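You operate a simulated robot arm through the tools that you are given. There is no shell and no other tool.

You run a simulated robot arm. Do the job below in one go: nothing can be reset, and whatever is moved stays where it is left.

Task
Shut the drain tap, pull the lock pin and bring the air up to 5 bar.
Fine: open the air valve too, but only after the tap is shut.

The check looks at the end state, three seconds after you hand in, the way a careful person would. Anything else that was tipped, shoved, dropped, spilled or broken makes it a failure.

Robot
A 7-joint arm with a two-finger parallel gripper, fixed in place. Base frame: the origin is at the foot of the arm, x ahead of it, y to its left, z up; the work surface is at about z = 0. Readings come in m, degrees, newtons and seconds.
With the tool pointing down near the work surface it reaches from about 0.26 to 0.68 m from the base axis. Its first joint turns from -166.0 to 166.0 degrees. Payload 2.5 kg.
Tool frame: the origin (TCP) lies between the finger pads and is the grasp point; the fingertips stand 0.03 m ahead of it; z points along the fingers, y is the line along which they close. The gripper opens to 0.094 m. The fingers are 0.028 m wide and 0.01 m thick; the gripper's body (0.05 by 0.096 m) begins 0.055 m behind the TCP.
Orientation is that of the tool frame in the base frame, as a unit quaternion [w, x, y, z]. With the fingers straight down and closing along the base's y, the tool's x points along the base's -x, its y along +y and its z along -z.

Tools
- The arm moves only by the tool move_arm. Its argument "rows" is a list that holds one entry, the list of rows, each a list of 7 numbers: the shift along the base's x, y, z in m, then the turn, a rotation vector about the base's x, y, z in degrees, then the opening in per cent of the stroke, from 0 (shut) to 100 (fully open). In form: [[[tx, ty, tz, ax, ay, az, hand], ...]]. A call has 1 to 20 rows; each row shifts and turns the commanded pose from where the row before left it. Rows are played at 5 a second. More than 0.05 m and 8.6 degrees between two rows, or a gripper value outside its range, and nothing of the call is played. A pose out of reach is approached as far as the arm can. The call stops where the force on the tool passes 60 N (or 10 N more than at its start, if that is more) or the arm is blocked; 0.2 s more then pass. Each finger travels about 0.072 m/s and halts on what it meets, pressing with about 38 N; the grip force reading is that of the motor and also rises with nothing between the fingers. The clock runs only during rows and for 0.2 s after the last one: add rows that do not move to give the fingers time. The reply holds the time, the measured pose of the TCP, the force on the tool along the base axes, the opening and the grip force, in the units named above and with some noise, with the torque about the TCP (base axes, N m) and any sound that the robot's microphone picked up, and new pictures: "pictures" is both (left out), scene, wrist or none.
- Cameras (640 x 400 px; columns grow to the right, rows downward): "scene" is fixed at [0.4009, 0.4995, 0.8798]; the picture's right is [-1.00, 0.07, 0.00], its down [0.04, 0.54, -0.84] and it looks along [-0.06, -0.84, -0.54] (base axes); focal length 319 px, centre (320, 200). "wrist" rides on the gripper at [0.076, 0.014, -0.103] in the tool frame; the picture's right is [-0.18, 0.98, 0.00], its down [-0.75, -0.14, -0.64] and it looks along [-0.63, -0.12, 0.77] (tool axes); focal length 243 px, centre (320, 200). There is no depth. A picture from a camera that has moved, and an enlarged one, comes with that camera's place and axes in the base frame and with its lens.
- enlarge(camera, box): a new picture of the part [left, top, right, bottom] of that camera's present view, enlarged. The clock stands still meanwhile.
- finish_job(): hands the job in; it is judged then, once.

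Nothing tells you positions but the pictures and the camera data. Unless the task says otherwise, let go and move clear before handing in.

The tools are called after "Call:" as a command line: name --argument value ..., lists and objects as JSON in quotes. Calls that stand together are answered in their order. move_arm: Moves the arm, as the interface text tells. Its arguments: {"type":"object","properties":{"rows":{"type":"array","items":{"type":"array","items":{"type":"array","items":{"type":"number"}}}},"pictures":{"type":"string","enum":["both","scene","wrist","none"]}},"required":["rows"]} The other tools are called the same way: enlarge (camera, box) takes an enlarged picture of a part of a camera's view; finish_job () hands the job in.

At the start:

```text
time: 0.0
ee_pos: [0.0998, -0.4107, 0.4789]
tcp_rot: [0.0, 0.0, 1.0, 0.0]
contact_force: [0.7, -0.3, -0.3]
moment: [-0.04, 0.05, 0.01]
gripper_width: 0.0939
gripper_force: 0.0
```

scene: 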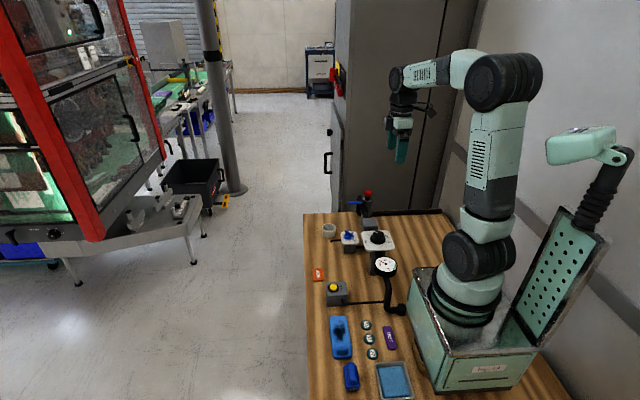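
wrist: 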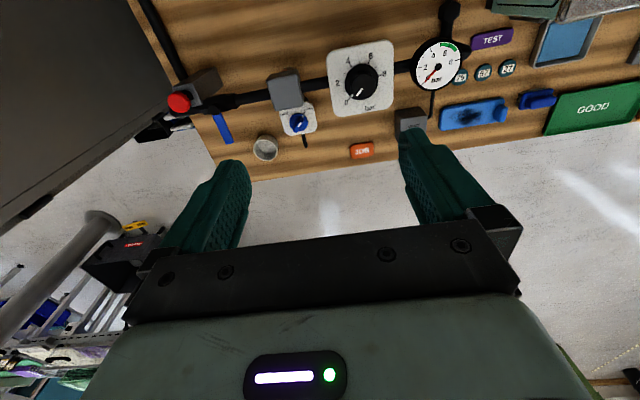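

I see a bench with a red knob/valve, a blue handle, a regulator dial and a gauge near the arm's base. I'll enlarge both views to identify each part before moving.

Call:
enlarge --camera "scene" --box '[300, 180, 460, 280]'

Call:
enlarge --camera "scene" --box '[300, 260, 460, 360]'

Call:
enlarge --camera "wrist" --box '[130, 40, 290, 180]'

Call:
enlarge --camera "wrist" --box '[250, 20, 474, 160]'

```text
4.00 times, centred on (380, 230) of scene
camera zoom: at [0.4009, 0.4995, 0.8798], right [-1.0, 0.07, 0.0], down [0.04, 0.54, -0.84], along [-0.06, -0.84, -0.54], focal length 1275 px, centre (80, 80)
```

zoom: 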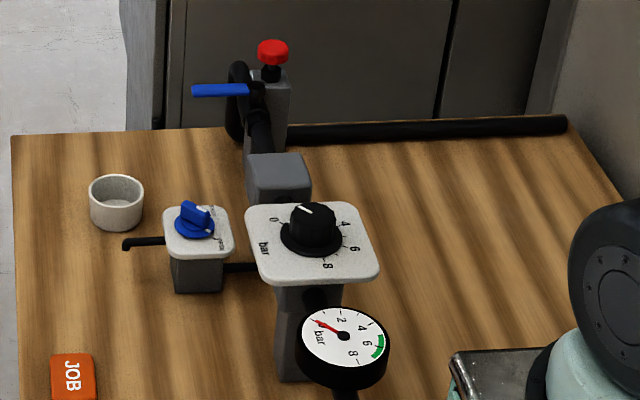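

```text
4.00 times, centred on (380, 310) of scene
camera zoom: at [0.4009, 0.4995, 0.8798], right [-1.0, 0.07, 0.0], down [0.04, 0.54, -0.84], along [-0.06, -0.84, -0.54], focal length 1275 px, centre (80, -240)
```

zoom: 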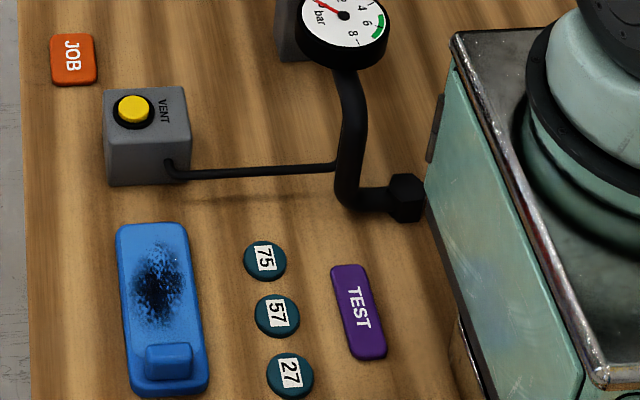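

```text
2.86 times, centred on (210, 110) of wrist
camera zoom: at [0.0238, -0.3961, 0.5801], right [0.18, 0.98, 0.0], down [0.75, -0.14, 0.64], along [0.63, -0.12, -0.77], focal length 693 px, centre (634, 457)
```

zoom: 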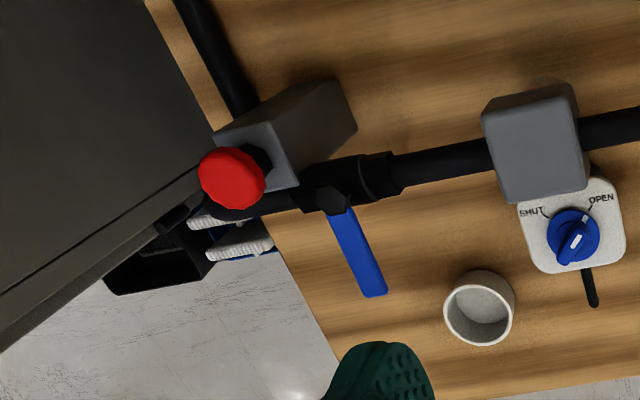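

```text
2.86 times, centred on (362, 90) of wrist
camera zoom: at [0.0238, -0.3961, 0.5801], right [0.18, 0.98, 0.0], down [0.75, -0.14, 0.64], along [0.63, -0.12, -0.77], focal length 693 px, centre (200, 514)
```

zoom: 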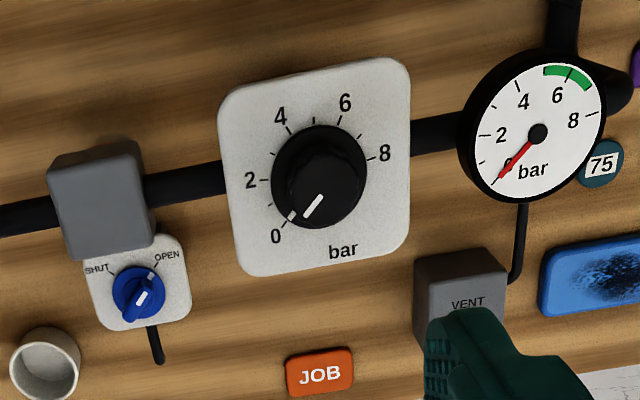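

The red knob sits at about (0.11, -0.65, 0.17), with the lever valve next to it. The tap knob is at about (0.216, -0.479, 0.08) and the regulator knob at about (0.138, -0.349, 0.173). Before touching anything, I'll move the wrist camera closer to the pin and valve.

Call:
move_arm --rows '[[[-0.012, -0.034, -0.026, 0, 0, 0, 100], [-0.012, -0.034, -0.026, 0, 0, 0, 100], [-0.012, -0.034, -0.026, 0, 0, 0, 100], [-0.012, -0.034, -0.026, 0, 0, 0, 100], [-0.012, -0.034, -0.026, 0, 0, 0, 100], [0, 0, 0, 0, 0, 0, 100]]]'

```text
time: 1.4
ee_pos: [0.0419, -0.5794, 0.3477]
tcp_rot: [0.0, 0.0, 1.0, 0.0]
contact_force: [-0.2, 0.3, -0.4]
moment: [0.04, 0.01, 0.01]
gripper_width: 0.0939
gripper_force: 0.0
camera wrist: at [-0.0338, -0.5643, 0.4493], right [0.18, 0.98, 0.0], down [0.75, -0.14, 0.64], along [0.63, -0.12, -0.77], focal length 243 px, centre (320, 200)
```

scene: 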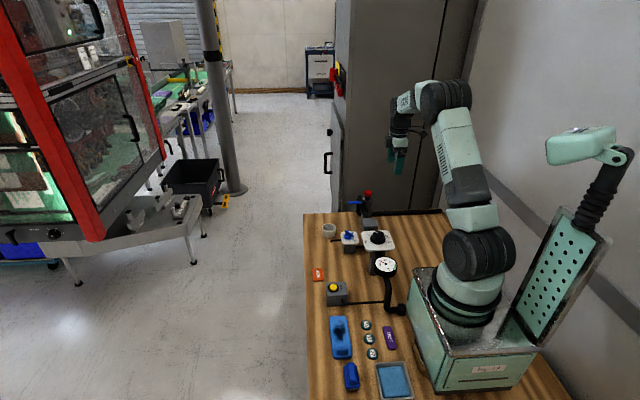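
wrist: 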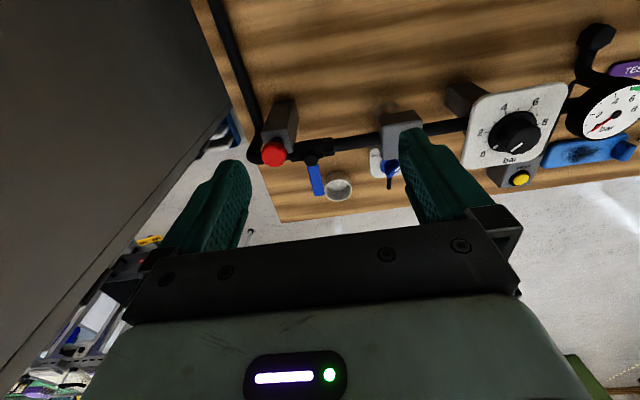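

Call:
enlarge --camera "wrist" --box '[240, 85, 368, 205]'

Call:
enlarge --camera "scene" --box '[330, 180, 394, 220]'

```text
3.33 times, centred on (304, 145) of wrist
camera zoom: at [-0.0338, -0.5643, 0.4493], right [0.18, 0.98, 0.0], down [0.75, -0.14, 0.64], along [0.63, -0.12, -0.77], focal length 809 px, centre (373, 383)
```

zoom: 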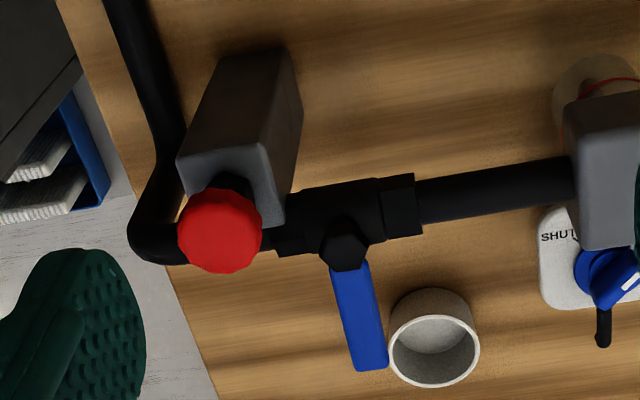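

```text
10.00 times, centred on (362, 200) of scene
camera zoom: at [0.4009, 0.4995, 0.8798], right [-1.0, 0.07, 0.0], down [0.04, 0.54, -0.84], along [-0.06, -0.84, -0.54], focal length 3188 px, centre (-100, 200)
```

zoom: 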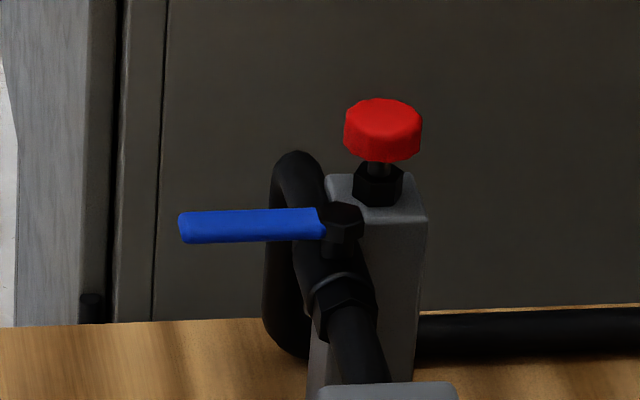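

The red knob is a vertical plunger on a post beside the lever valve. The lever lies across the pipe, so the valve is shut. Next I'll take a closer look at the tap.

Call:
move_arm --rows '[[[0.006, 0.033, -0.018, 0, 0, 0, 100], [0.006, 0.033, -0.018, 0, 0, 0, 100], [0.006, 0.033, -0.018, 0, 0, 0, 100], [0.0, 0.031, -0.018, 0, 0, 0, 100], [0, 0, 0, 0, 0, 0, 100]]]'

Call:
enlarge --camera "wrist" --box '[230, 60, 422, 180]'

Call:
enlarge --camera "scene" --box '[316, 218, 380, 258]'

```text
time: 2.6
ee_pos: [0.058, -0.4501, 0.2765]
tcp_rot: [0.0, 0.0, 1.0, 0.0]
contact_force: [-1.0, 0.6, 0.2]
moment: [0.0, 0.0, -0.02]
gripper_width: 0.0941
gripper_force: 0.0
camera wrist: at [-0.018, -0.4365, 0.3776], right [0.18, 0.98, 0.0], down [0.75, -0.14, 0.64], along [0.63, -0.12, -0.77], focal length 243 px, centre (320, 200)
```

scene: 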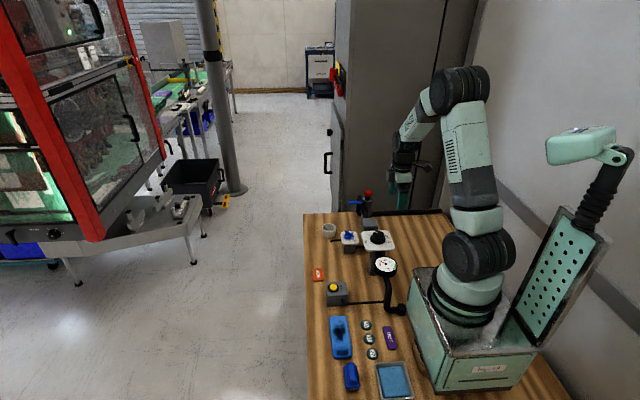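
wrist: 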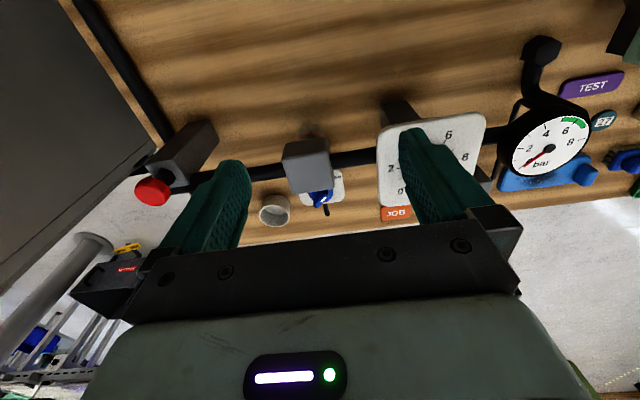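

```text
3.33 times, centred on (326, 120) of wrist
camera zoom: at [-0.018, -0.4365, 0.3776], right [0.18, 0.98, 0.0], down [0.75, -0.14, 0.64], along [0.63, -0.12, -0.77], focal length 809 px, centre (300, 467)
```

zoom: 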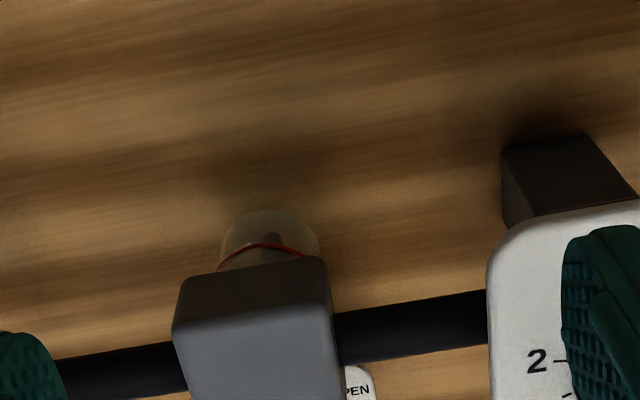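

```text
10.00 times, centred on (348, 238) of scene
camera zoom: at [0.4009, 0.4995, 0.8798], right [-1.0, 0.07, 0.0], down [0.04, 0.54, -0.84], along [-0.06, -0.84, -0.54], focal length 3188 px, centre (40, -180)
```

zoom: 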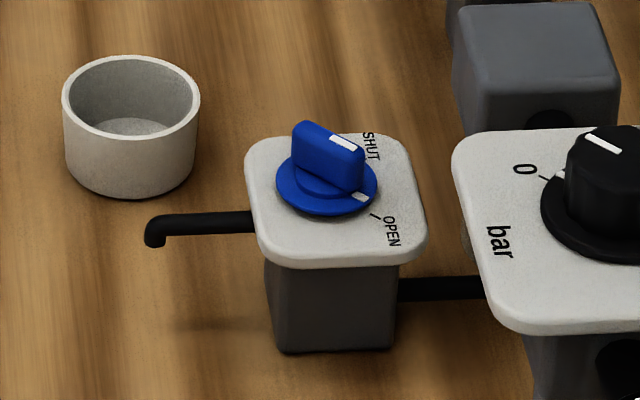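

The tap pointer is on OPEN, pointing toward -x+y in the base frame. SHUT is 90° counter-clockwise from it, toward -x-y. I'll go above the tap with the gripper turned to straddle its bar and check alignment.

Call:
move_arm --rows '[[[0.0264, -0.0045, -0.005, 0, 0, -7.5, 60], [0.0264, -0.0045, -0.008, 0, 0, -7.5, 45], [0.0264, -0.0045, -0.01, 0, 0, -7.5, 45], [0.0264, -0.0045, -0.012, 0, 0, -7.5, 45], [0.0264, -0.0045, -0.012, 0, 0, -7.5, 45], [0.0264, -0.0045, -0.012, 0, 0, -7.5, 45], [0, 0, 0, 0, 0, 0, 45], [0, 0, 0, 0, 0, 0, 45]]]'

Call:
enlarge --camera "wrist" --box '[230, 60, 422, 180]'

Call:
enlarge --camera "scene" --box '[308, 200, 404, 260]'

```text
time: 4.4
ee_pos: [0.2207, -0.474, 0.2174]
tcp_rot: [0.0, 0.383, 0.924, 0.0]
contact_force: [0.1, 0.1, -0.4]
moment: [-0.01, -0.05, -0.03]
gripper_width: 0.0424
gripper_force: 0.1
camera wrist: at [0.1773, -0.4109, 0.3193], right [0.83, 0.56, 0.0], down [0.43, -0.63, 0.64], along [0.36, -0.53, -0.77], focal length 243 px, centre (320, 200)
```

scene: 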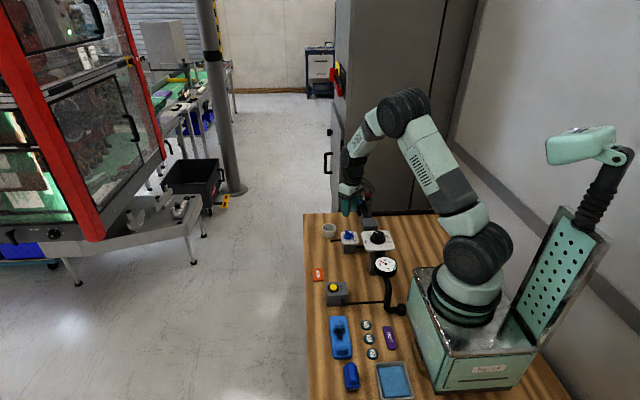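
wrist: 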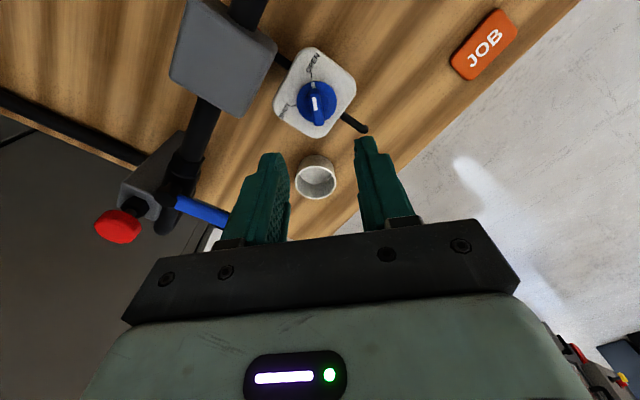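

```text
3.33 times, centred on (326, 120) of wrist
camera zoom: at [0.1773, -0.4109, 0.3193], right [0.83, 0.56, 0.0], down [0.43, -0.63, 0.64], along [0.36, -0.53, -0.77], focal length 809 px, centre (300, 467)
```

zoom: 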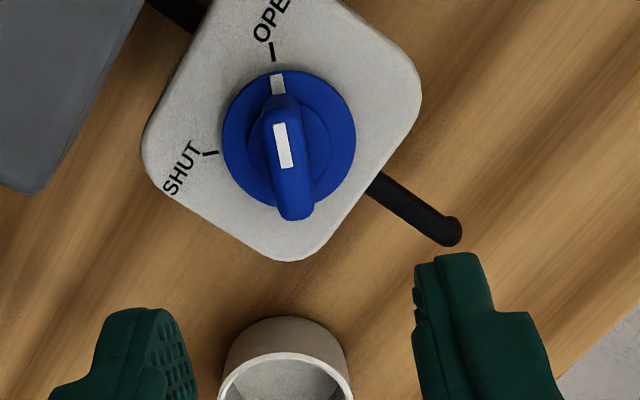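

```text
6.67 times, centred on (356, 230) of scene
camera zoom: at [0.4009, 0.4995, 0.8798], right [-1.0, 0.07, 0.0], down [0.04, 0.54, -0.84], along [-0.06, -0.84, -0.54], focal length 2125 px, centre (80, 0)
```

zoom: 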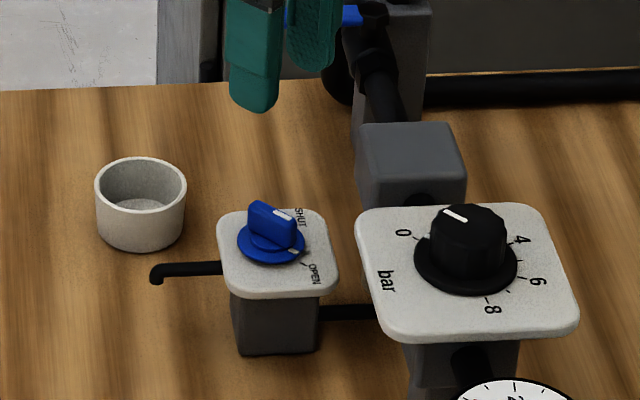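

The bar is aligned with the fingers and its centre is at about (0.218, -0.476), with its top near z 0.095. I'll go down so the fingertips stop just above the knob's disc.

Call:
move_arm --rows '[[[0.0005, 0, -0.025, 0, 0, 0, 45], [0.0005, 0, -0.025, 0, 0, 0, 45], [0.0005, 0, -0.025, 0, 0, 0, 45], [0, 0, -0.015, 0, 0, 0, 45], [0, 0, 0, 0, 0, 0, 45]]]'

Call:
enlarge --camera "wrist" --box '[230, 80, 422, 200]'

Call:
enlarge --camera "scene" --box '[308, 200, 404, 260]'

```text
time: 5.6
ee_pos: [0.2203, -0.4776, 0.1265]
tcp_rot: [0.0, 0.383, 0.924, 0.0]
contact_force: [-0.2, 0.6, -0.3]
moment: [0.01, 0.01, 0.02]
gripper_width: 0.0422
gripper_force: 0.0
camera wrist: at [0.1767, -0.4133, 0.2278], right [0.83, 0.56, 0.0], down [0.43, -0.63, 0.64], along [0.36, -0.53, -0.77], focal length 243 px, centre (320, 200)
```

scene: 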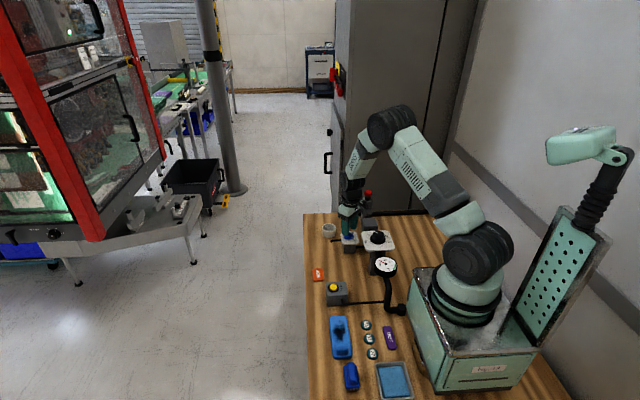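
wrist: 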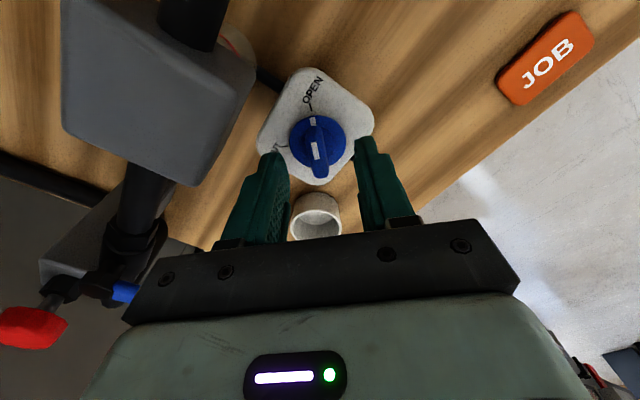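

```text
3.33 times, centred on (326, 140) of wrist
camera zoom: at [0.1767, -0.4133, 0.2278], right [0.83, 0.56, 0.0], down [0.43, -0.63, 0.64], along [0.36, -0.53, -0.77], focal length 809 px, centre (300, 400)
```

zoom: 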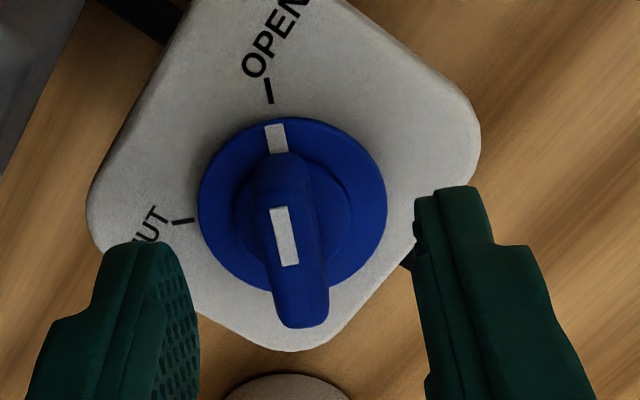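

```text
6.67 times, centred on (356, 230) of scene
camera zoom: at [0.4009, 0.4995, 0.8798], right [-1.0, 0.07, 0.0], down [0.04, 0.54, -0.84], along [-0.06, -0.84, -0.54], focal length 2125 px, centre (80, 0)
```

zoom: 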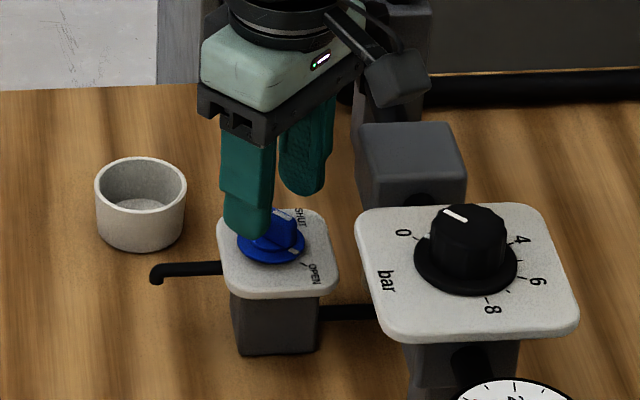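

Call:
move_arm --rows '[[[0, 0, -0.008, 0, 0, 0, 45], [0, 0, -0.006, 0, 0, 0, 45], [0, 0, 0, 0, 0, 0, 45]]]'

Call:
enlarge --camera "wrist" --box '[230, 80, 422, 200]'

Call:
enlarge --camera "scene" --box '[316, 218, 380, 258]'

```text
time: 6.4
ee_pos: [0.2175, -0.4794, 0.1123]
tcp_rot: [-0.001, 0.382, 0.924, -0.001]
contact_force: [1.0, 0.2, 0.0]
moment: [0.04, -0.03, 0.01]
gripper_width: 0.0424
gripper_force: 0.1
camera wrist: at [0.1748, -0.4151, 0.2151], right [0.83, 0.56, 0.0], down [0.43, -0.63, 0.64], along [0.36, -0.53, -0.77], focal length 243 px, centre (320, 200)
```

scene: 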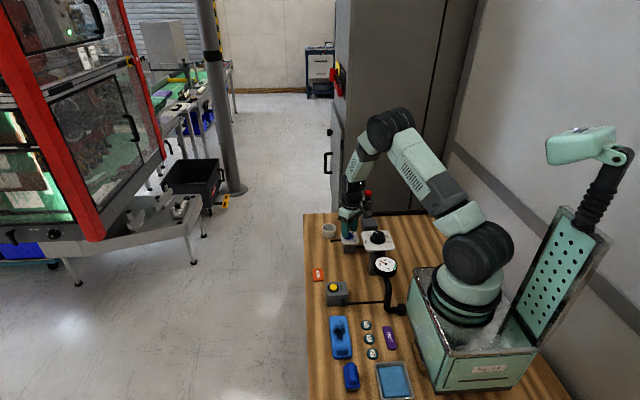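
wrist: 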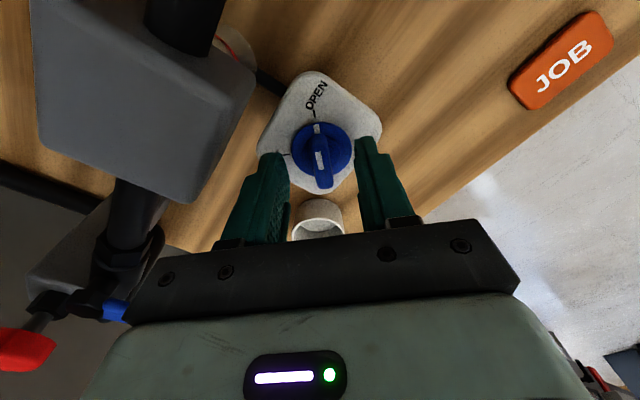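

```text
3.33 times, centred on (326, 140) of wrist
camera zoom: at [0.1748, -0.4151, 0.2151], right [0.83, 0.56, 0.0], down [0.43, -0.63, 0.64], along [0.36, -0.53, -0.77], focal length 809 px, centre (300, 400)
```

zoom: 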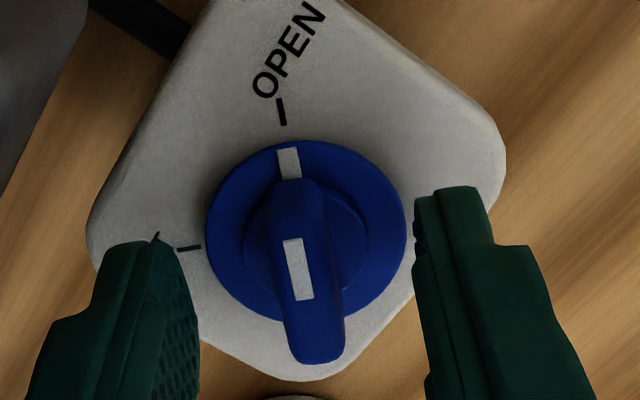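

```text
10.00 times, centred on (348, 238) of scene
camera zoom: at [0.4009, 0.4995, 0.8798], right [-1.0, 0.07, 0.0], down [0.04, 0.54, -0.84], along [-0.06, -0.84, -0.54], focal length 3188 px, centre (40, -180)
```

zoom: 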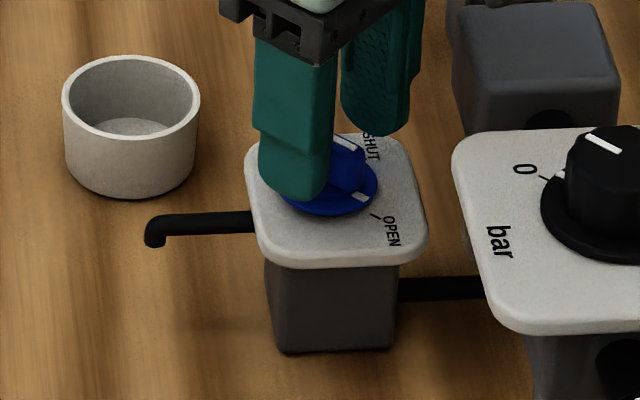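

The fingertips look about 7 mm above the disc and overlap the bar. I'll go down 3 mm more and close on it.

Call:
move_arm --rows '[[[0, 0, -0.003, 0, 0, 0, 45], [0, 0, 0, 0, 0, 0, 20], [0, 0, 0, 0, 0, 0, 8], [0, 0, 0, 0, 0, 0, 5], [0, 0, 0, 0, 0, 0, 5]]]'

Call:
enlarge --camera "wrist" --box '[230, 80, 422, 200]'

```text
time: 7.6
ee_pos: [0.2182, -0.4783, 0.1105]
tcp_rot: [0.0, 0.383, 0.924, 0.0]
contact_force: [-1.5, -0.1, 0.0]
moment: [-0.01, 0.03, 0.01]
gripper_width: 0.011
gripper_force: 44.1
camera wrist: at [0.1746, -0.4139, 0.2123], right [0.83, 0.56, 0.0], down [0.43, -0.63, 0.64], along [0.36, -0.53, -0.77], focal length 243 px, centre (320, 200)
```

scene: 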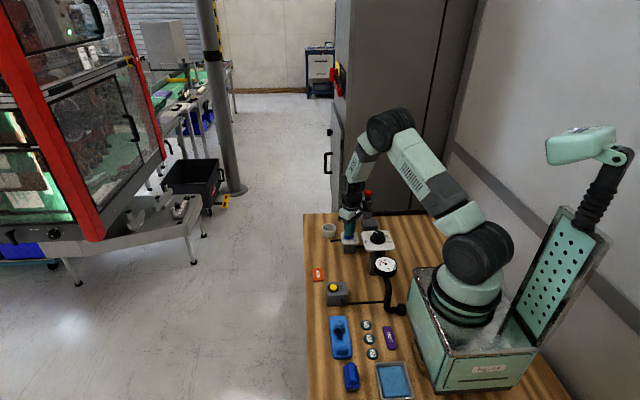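
wrist: 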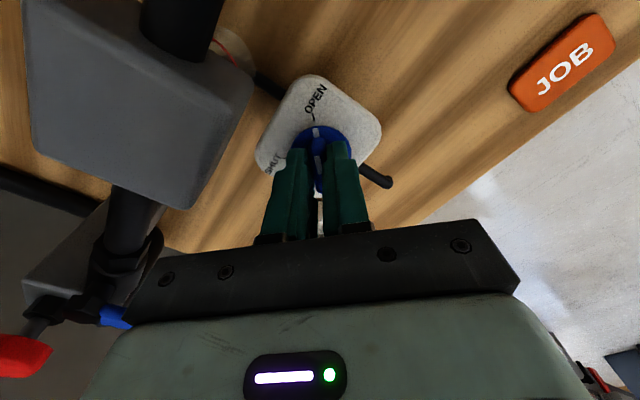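

```text
3.33 times, centred on (326, 140) of wrist
camera zoom: at [0.1746, -0.4139, 0.2123], right [0.83, 0.56, 0.0], down [0.43, -0.63, 0.64], along [0.36, -0.53, -0.77], focal length 809 px, centre (300, 400)
```

zoom: 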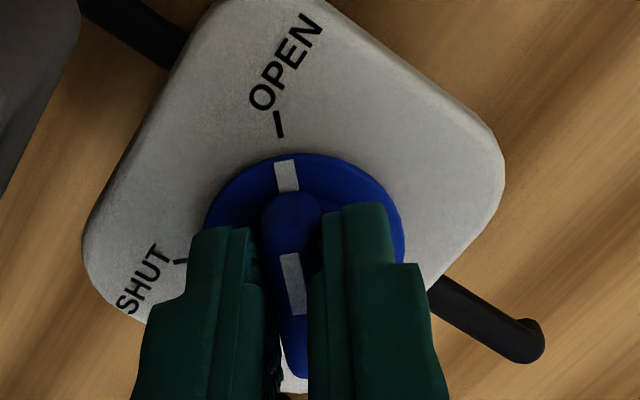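

The fingers hold the bar at 11 mm with no side load. I'll turn it halfway and check the forces.

Call:
move_arm --rows '[[[0, 0, 0, 0, 0, 7.5, 5], [0, 0, 0, 0, 0, 7.5, 5], [0, 0, 0, 0, 0, 7.5, 5], [0, 0, 0, 0, 0, 7.5, 5], [0, 0, 0, 0, 0, 7.5, 5], [0, 0, 0, 0, 0, 7.5, 5]]]'

Call:
enlarge --camera "wrist" --box '[230, 80, 422, 200]'

```text
time: 9.0
ee_pos: [0.2166, -0.4801, 0.1109]
tcp_rot: [0.0, 0.0, 1.0, -0.001]
contact_force: [-4.0, -26.0, -18.6]
moment: [-0.41, -0.98, -0.06]
gripper_width: 0.011
gripper_force: 44.5
camera wrist: at [0.1412, -0.4653, 0.2123], right [0.18, 0.98, 0.0], down [0.75, -0.14, 0.64], along [0.63, -0.12, -0.77], focal length 243 px, centre (320, 200)
```

scene: 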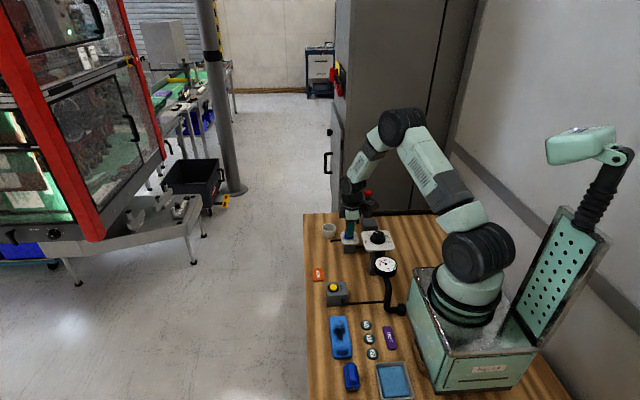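
wrist: 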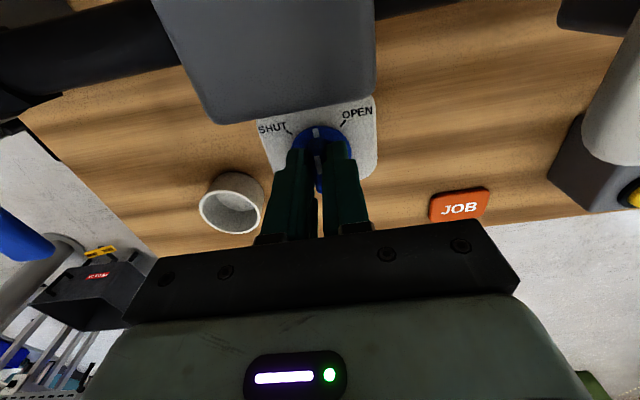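

```text
3.33 times, centred on (326, 140) of wrist
camera zoom: at [0.1412, -0.4653, 0.2123], right [0.18, 0.98, 0.0], down [0.75, -0.14, 0.64], along [0.63, -0.12, -0.77], focal length 809 px, centre (300, 400)
```

zoom: 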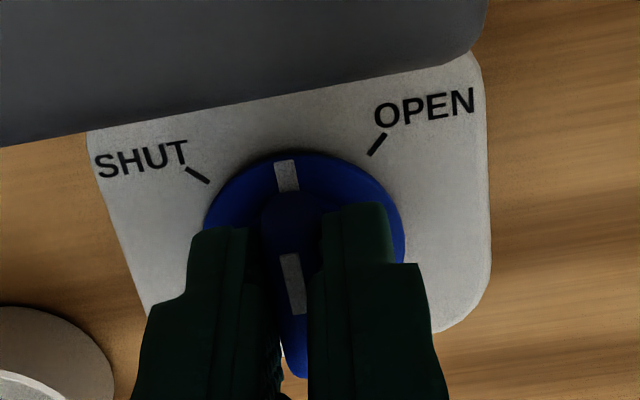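

The forces show the grip is a few millimetres off the knob's axis. The grip point has to follow a small arc, so I'll shift toward -y to relieve it and read again.

Call:
move_arm --rows '[[[-0.0005, -0.002, 0, 0, 0, 0, 5], [0, 0, 0, 0, 0, 0, 5]]]' --pictures "none"

```text
time: 9.6
ee_pos: [0.2157, -0.4796, 0.1094]
tcp_rot: [0.0, 0.0, 1.0, 0.001]
contact_force: [-4.1, -15.1, -8.1]
moment: [-0.39, -0.71, -0.04]
gripper_width: 0.0108
gripper_force: 44.0
```

Call:
move_arm --rows '[[[-0.0005, -0.002, 0, 0, 0, 0, 5], [0, 0, 0, 0, 0, 0, 5]]]' --pictures "none"

```text
time: 10.2
ee_pos: [0.2174, -0.4799, 0.1108]
tcp_rot: [-0.002, 0.0, 1.0, 0.002]
contact_force: [-6.5, 8.4, 14.9]
moment: [0.03, -0.6, 0.01]
gripper_width: 0.0109
gripper_force: 44.7
```

Call:
move_arm --rows '[[[0, -0.0004, 0, 0, 0, 7.5, 5], [0.0001, -0.0005, 0, 0, 0, 7.5, 5], [0.0002, -0.0005, 0, 0, 0, 7.5, 5], [0, 0, 0, 0, 0, 0, 5]]]' --pictures "none"

```text
time: 11.2
ee_pos: [0.217, -0.4814, 0.1102]
tcp_rot: [0.0, -0.196, 0.981, 0.002]
contact_force: [-8.9, 30.9, 38.9]
moment: [0.51, 0.01, 0.13]
gripper_width: 0.0108
gripper_force: 43.9
```

Call:
move_arm --rows '[[[-0.0007, 0.002, 0, 0, 0, 0, 5], [0, 0, 0, 0, 0, 0, 5]]]'

Call:
enlarge --camera "wrist" --box '[230, 80, 422, 200]'

Call:
enlarge --camera "scene" --box '[316, 208, 380, 248]'

```text
time: 11.8
ee_pos: [0.2168, -0.4812, 0.1106]
tcp_rot: [0.0, -0.195, 0.981, 0.0]
contact_force: [2.4, 19.6, 23.0]
moment: [0.13, 0.98, 0.06]
gripper_width: 0.0107
gripper_force: 44.7
camera wrist: at [0.1417, -0.4972, 0.2121], right [-0.21, 0.98, 0.0], down [0.75, 0.16, 0.64], along [0.63, 0.13, -0.77], focal length 243 px, centre (320, 200)
```

scene: 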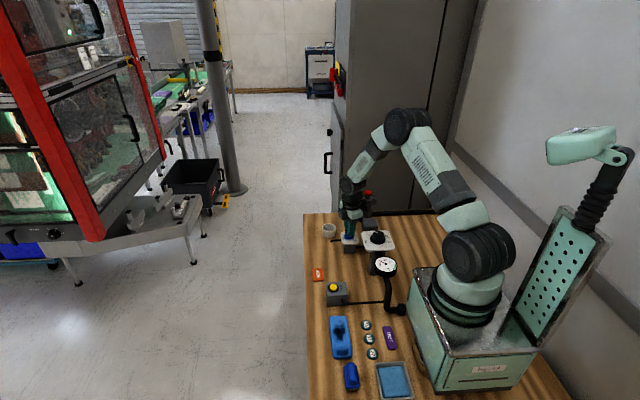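
wrist: 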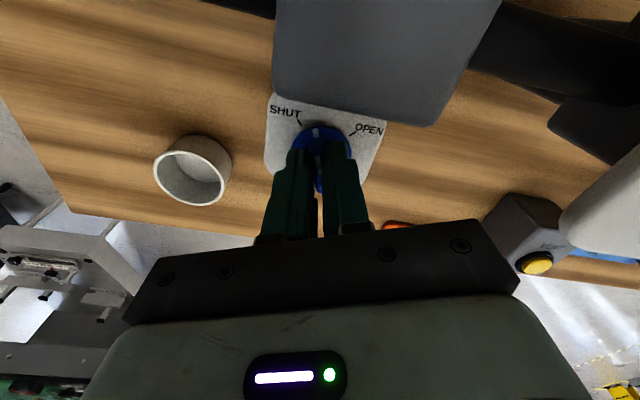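

```text
3.33 times, centred on (326, 140) of wrist
camera zoom: at [0.1417, -0.4972, 0.2121], right [-0.21, 0.98, 0.0], down [0.75, 0.16, 0.64], along [0.63, 0.13, -0.77], focal length 809 px, centre (300, 400)
```

zoom: 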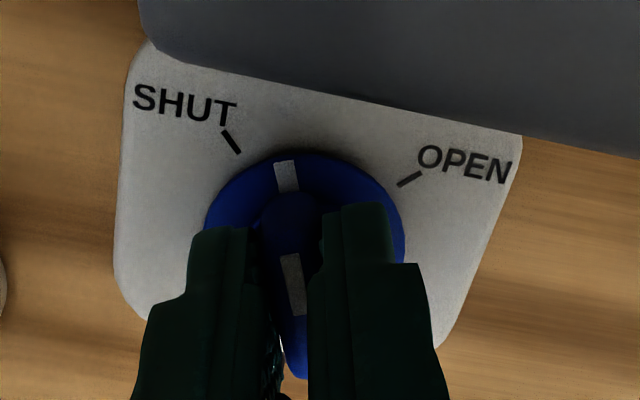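

```text
10.00 times, centred on (348, 228) of scene
camera zoom: at [0.4009, 0.4995, 0.8798], right [-1.0, 0.07, 0.0], down [0.04, 0.54, -0.84], along [-0.06, -0.84, -0.54], focal length 3188 px, centre (40, -80)
```

zoom: 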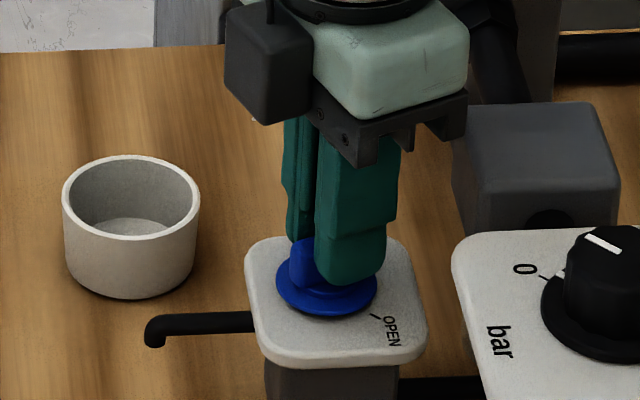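

Call:
move_arm --rows '[[[0, 0.0015, 0, 0, 0, 0, 5], [0, 0, 0, 0, 0, 0, 5]]]' --pictures "none"

```text
time: 12.4
ee_pos: [0.2173, -0.4804, 0.1107]
tcp_rot: [0.001, -0.196, 0.981, -0.002]
contact_force: [13.2, -6.4, -8.7]
moment: [-0.1, 0.19, 0.01]
gripper_width: 0.011
gripper_force: 44.3
```

The knob follows the fingers and the load is low again. I'll turn the remaining 22°.

Call:
move_arm --rows '[[[0.0003, 0, 0, 0, 0, 7.5, 5], [0.0003, 0, 0, 0, 0, 7.5, 5], [0, 0, 0, 0, 0, 7.5, 5], [0, 0, 0, 0, 0, 0, 5]]]'

Call:
enlarge --camera "wrist" --box '[230, 80, 422, 200]'

```text
time: 13.4
ee_pos: [0.2176, -0.483, 0.11]
tcp_rot: [0.001, -0.383, 0.924, -0.005]
contact_force: [16.0, -30.4, -15.7]
moment: [-0.08, -0.31, -0.09]
gripper_width: 0.0107
gripper_force: 44.9
camera wrist: at [0.1537, -0.525, 0.2123], right [-0.57, 0.82, -0.01], down [0.63, 0.44, 0.64], along [0.53, 0.36, -0.77], focal length 243 px, centre (320, 200)
```

scene: 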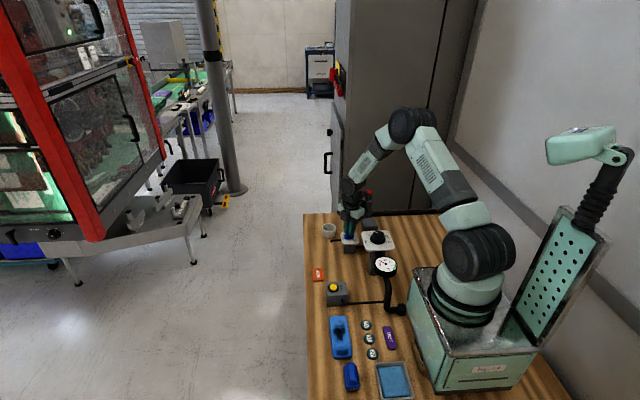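
wrist: 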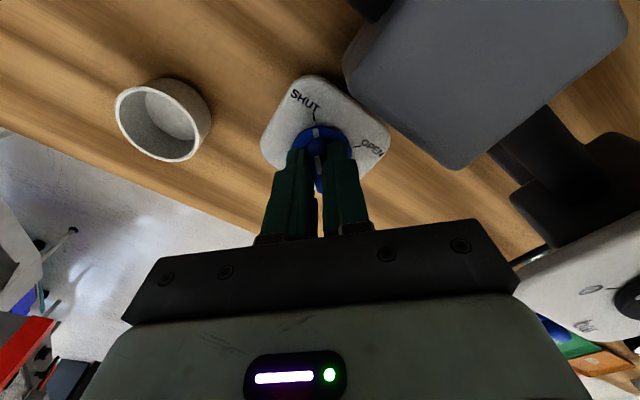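

```text
3.33 times, centred on (326, 140) of wrist
camera zoom: at [0.1537, -0.525, 0.2123], right [-0.57, 0.82, -0.01], down [0.63, 0.44, 0.64], along [0.53, 0.36, -0.77], focal length 809 px, centre (300, 400)
```

zoom: 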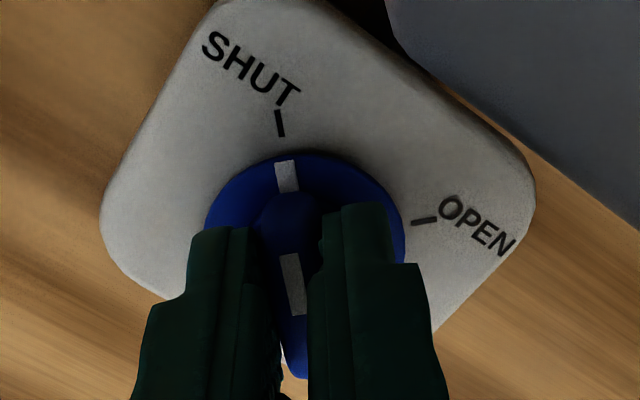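

Call:
move_arm --rows '[[[0.0005, -0.0018, 0, 0, 0, 0, 5], [0, 0, 0, 0, 0, 2.5, 5], [0, 0, 0, 0, 0, 0, 5]]]' --pictures "none"

```text
time: 14.2
ee_pos: [0.2178, -0.4827, 0.1098]
tcp_rot: [0.0, -0.402, 0.916, -0.002]
contact_force: [9.4, -28.3, -8.7]
moment: [0.29, -0.3, -1.34]
gripper_width: 0.0116
gripper_force: 45.1
```

The torque jumped to 1.3 N m, so the tap is against its SHUT stop. I'll back off the extra turn, open the fingers and rise.

Call:
move_arm --rows '[[[0, -0.001, 0, 0, 0, -2.5, 5], [0, 0, 0, 0, 0, 0, 15], [0, 0, 0, 0, 0, 0, 40], [0, 0, 0, 0, 0, 0, 45], [0, 0, 0.02, 0, 0, 0, 45], [0, 0, 0.04, 0, 0, 0, 45], [0, 0, 0.05, 0, 0, 0, 45], [0, 0, 0.04, 0, 0, 0, 45], [0, 0, 0, 0, 0, 0, 45]]]'

Call:
enlarge --camera "wrist" --box '[230, 40, 422, 160]'

Call:
enlarge --camera "scene" --box '[308, 200, 404, 260]'

```text
time: 16.2
ee_pos: [0.2165, -0.4826, 0.2591]
tcp_rot: [0.0, -0.383, 0.924, 0.0]
contact_force: [0.1, -0.5, -0.9]
moment: [0.01, 0.0, 0.02]
gripper_width: 0.0423
gripper_force: 0.0
camera wrist: at [0.1525, -0.5267, 0.3617], right [-0.56, 0.83, 0.0], down [0.63, 0.43, 0.64], along [0.53, 0.36, -0.77], focal length 243 px, centre (320, 200)
```

scene: 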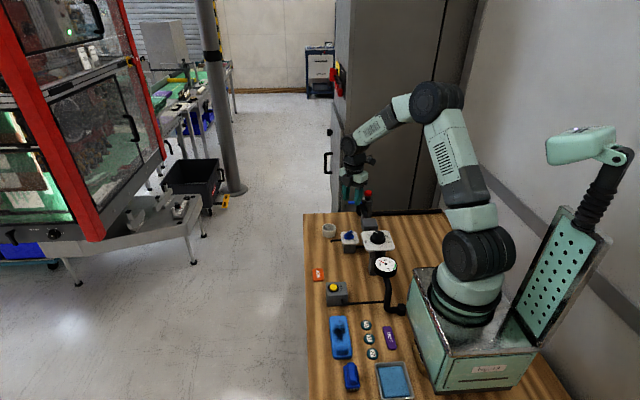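
wrist: 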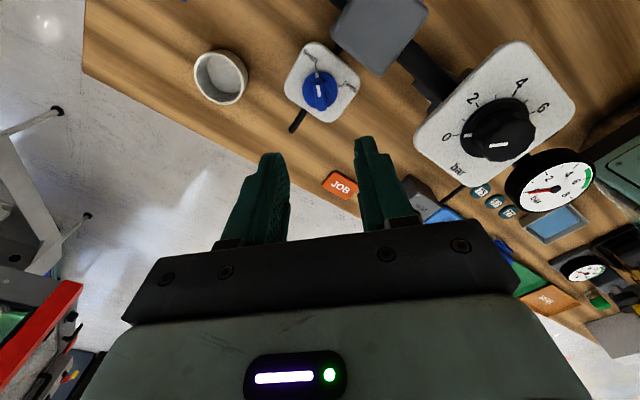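

```text
3.33 times, centred on (326, 100) of wrist
camera zoom: at [0.1525, -0.5267, 0.3617], right [-0.56, 0.83, 0.0], down [0.63, 0.43, 0.64], along [0.53, 0.36, -0.77], focal length 809 px, centre (300, 533)
```

zoom: 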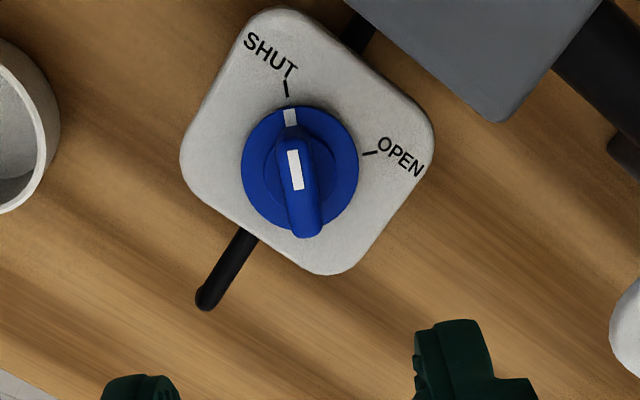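

```text
6.67 times, centred on (356, 230) of scene
camera zoom: at [0.4009, 0.4995, 0.8798], right [-1.0, 0.07, 0.0], down [0.04, 0.54, -0.84], along [-0.06, -0.84, -0.54], focal length 2125 px, centre (80, 0)
```

zoom: 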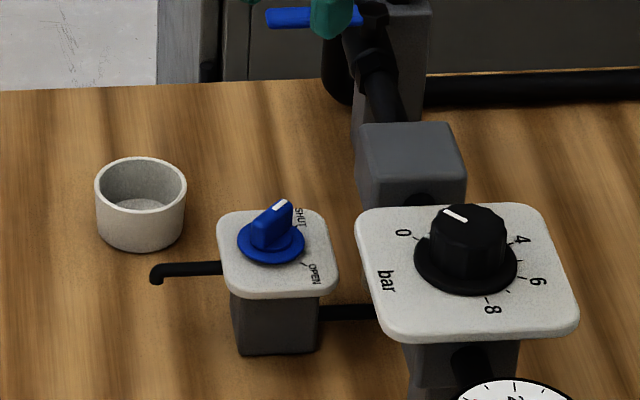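

The tap is shut. Next is the lock pin: I'll move above the red knob with the gripper square and the fingers opened to 6 cm.

Call:
move_arm --rows '[[[-0.01725, -0.0276, 0, 0, 0, -7.5, 65], [-0.01725, -0.0276, 0, 0, 0, -7.5, 65], [-0.01725, -0.0276, 0, 0, 0, -7.5, 65], [-0.01725, -0.0276, 0, 0, 0, -7.5, 65], [-0.01725, -0.0276, 0, 0, 0, -7.5, 65], [-0.01725, -0.0276, 0, 0, 0, -7.5, 65], [0, 0, 0, 0, 0, 0, 65], [0, 0, 0, 0, 0, 0, 65]]]'

Call:
enlarge --camera "wrist" --box '[230, 60, 422, 180]'

Call:
enlarge --camera "scene" --box '[330, 170, 410, 220]'

```text
time: 18.0
ee_pos: [0.1113, -0.6463, 0.2606]
tcp_rot: [0.0, 0.001, 1.0, -0.001]
contact_force: [-0.3, 0.4, 0.1]
moment: [0.02, 0.01, 0.01]
gripper_width: 0.0612
gripper_force: 0.0
camera wrist: at [0.0364, -0.632, 0.3627], right [0.19, 0.98, 0.0], down [0.75, -0.14, 0.64], along [0.63, -0.12, -0.77], focal length 243 px, centre (320, 200)
```

scene: 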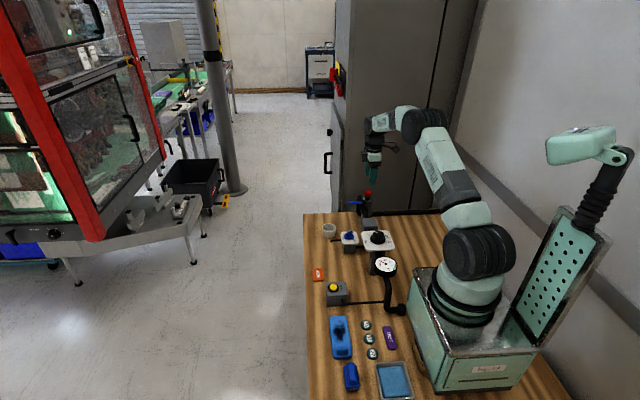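
wrist: 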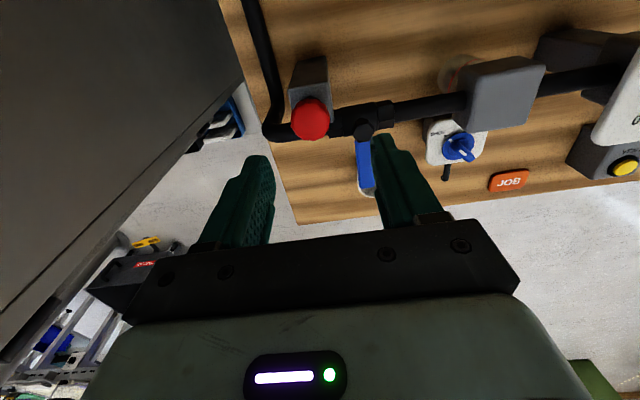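

```text
3.33 times, centred on (326, 120) of wrist
camera zoom: at [0.0364, -0.632, 0.3627], right [0.19, 0.98, 0.0], down [0.75, -0.14, 0.64], along [0.63, -0.12, -0.77], focal length 809 px, centre (300, 467)
```

zoom: 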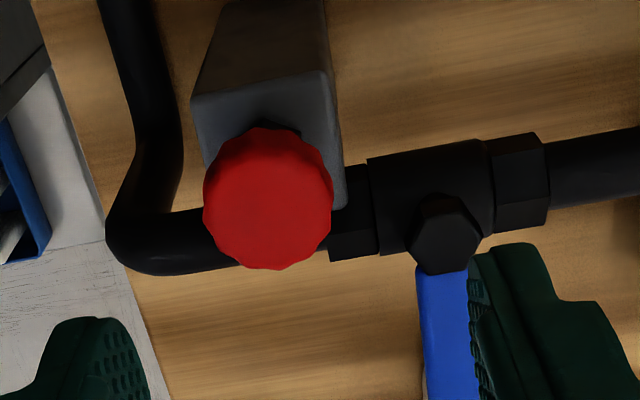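

```text
8.00 times, centred on (370, 195) of scene
camera zoom: at [0.4009, 0.4995, 0.8798], right [-1.0, 0.07, 0.0], down [0.04, 0.54, -0.84], along [-0.06, -0.84, -0.54], focal length 2550 px, centre (-80, 240)
```

zoom: 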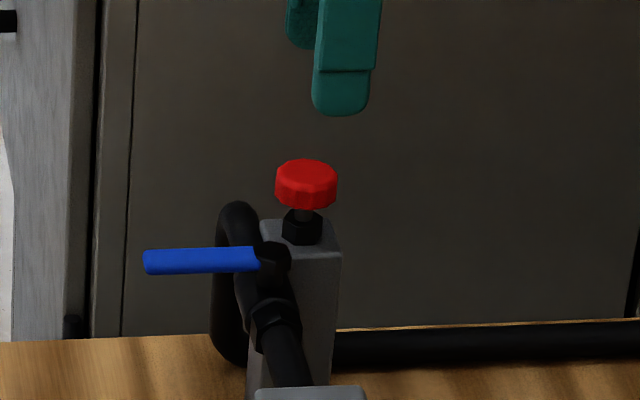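

The knob's centre is at about (0.111, -0.651), between z 0.16 and 0.178. I'll go down around it, then close gently.

Call:
move_arm --rows '[[[-0.001, -0.003, -0.02, 0, 0, 0, 65], [0, 0, -0.025, 0, 0, 0, 65], [0, 0, -0.017, 0, 0, 0, 65], [0, 0, -0.01, 0, 0, 0, 65], [0, 0, 0, 0, 0, 0, 65]]]'

Call:
enlarge --camera "wrist" --box '[230, 80, 422, 200]'

Call:
enlarge --camera "scene" --box '[330, 170, 410, 220]'

```text
time: 19.2
ee_pos: [0.1108, -0.651, 0.1881]
tcp_rot: [0.0, 0.0, 1.0, 0.0]
contact_force: [0.0, 0.3, -0.3]
moment: [0.0, -0.01, 0.01]
gripper_width: 0.0614
gripper_force: 0.0
camera wrist: at [0.0358, -0.6369, 0.2907], right [0.18, 0.98, 0.0], down [0.75, -0.14, 0.64], along [0.63, -0.12, -0.77], focal length 243 px, centre (320, 200)
```

scene: 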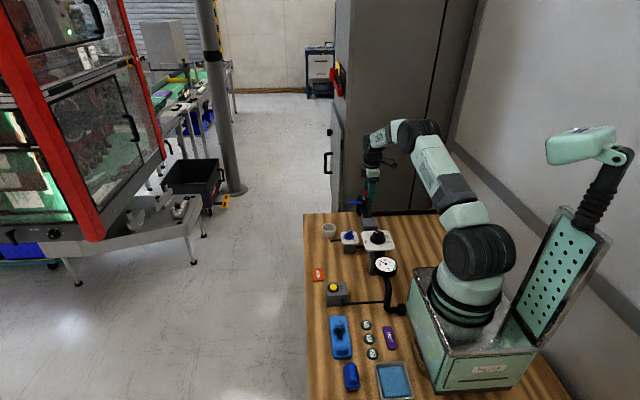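
wrist: 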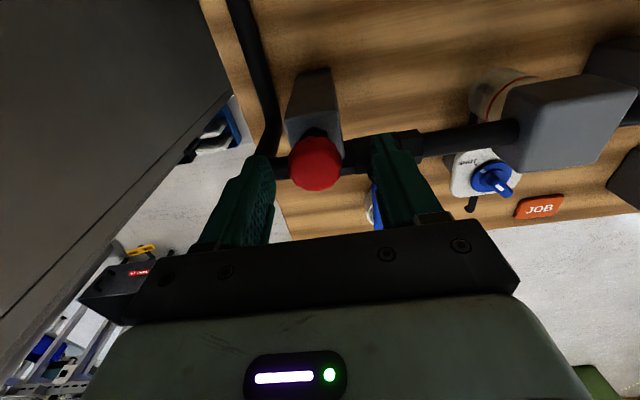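

```text
3.33 times, centred on (326, 140) of wrist
camera zoom: at [0.0358, -0.6369, 0.2907], right [0.18, 0.98, 0.0], down [0.75, -0.14, 0.64], along [0.63, -0.12, -0.77], focal length 809 px, centre (300, 400)
```

zoom: 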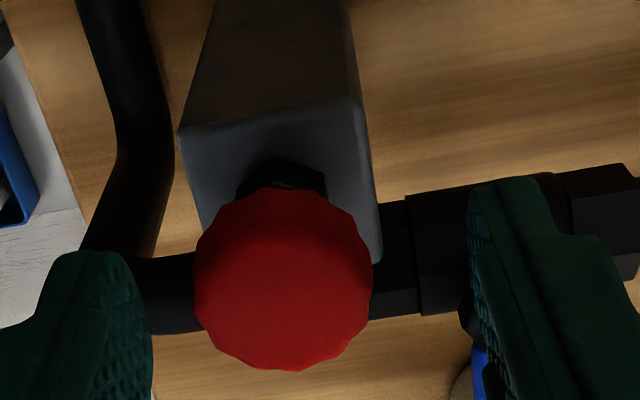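

```text
8.00 times, centred on (370, 195) of scene
camera zoom: at [0.4009, 0.4995, 0.8798], right [-1.0, 0.07, 0.0], down [0.04, 0.54, -0.84], along [-0.06, -0.84, -0.54], focal length 2550 px, centre (-80, 240)
```

zoom: 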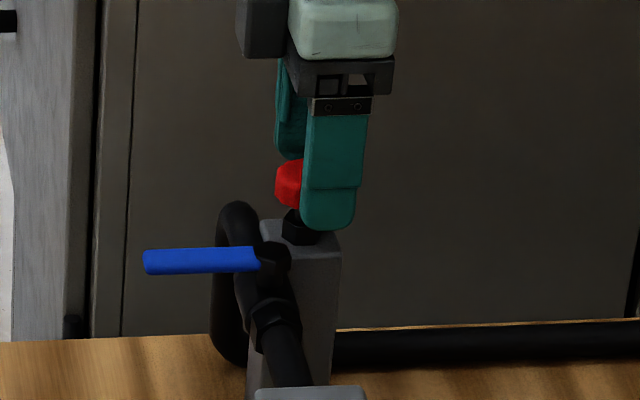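

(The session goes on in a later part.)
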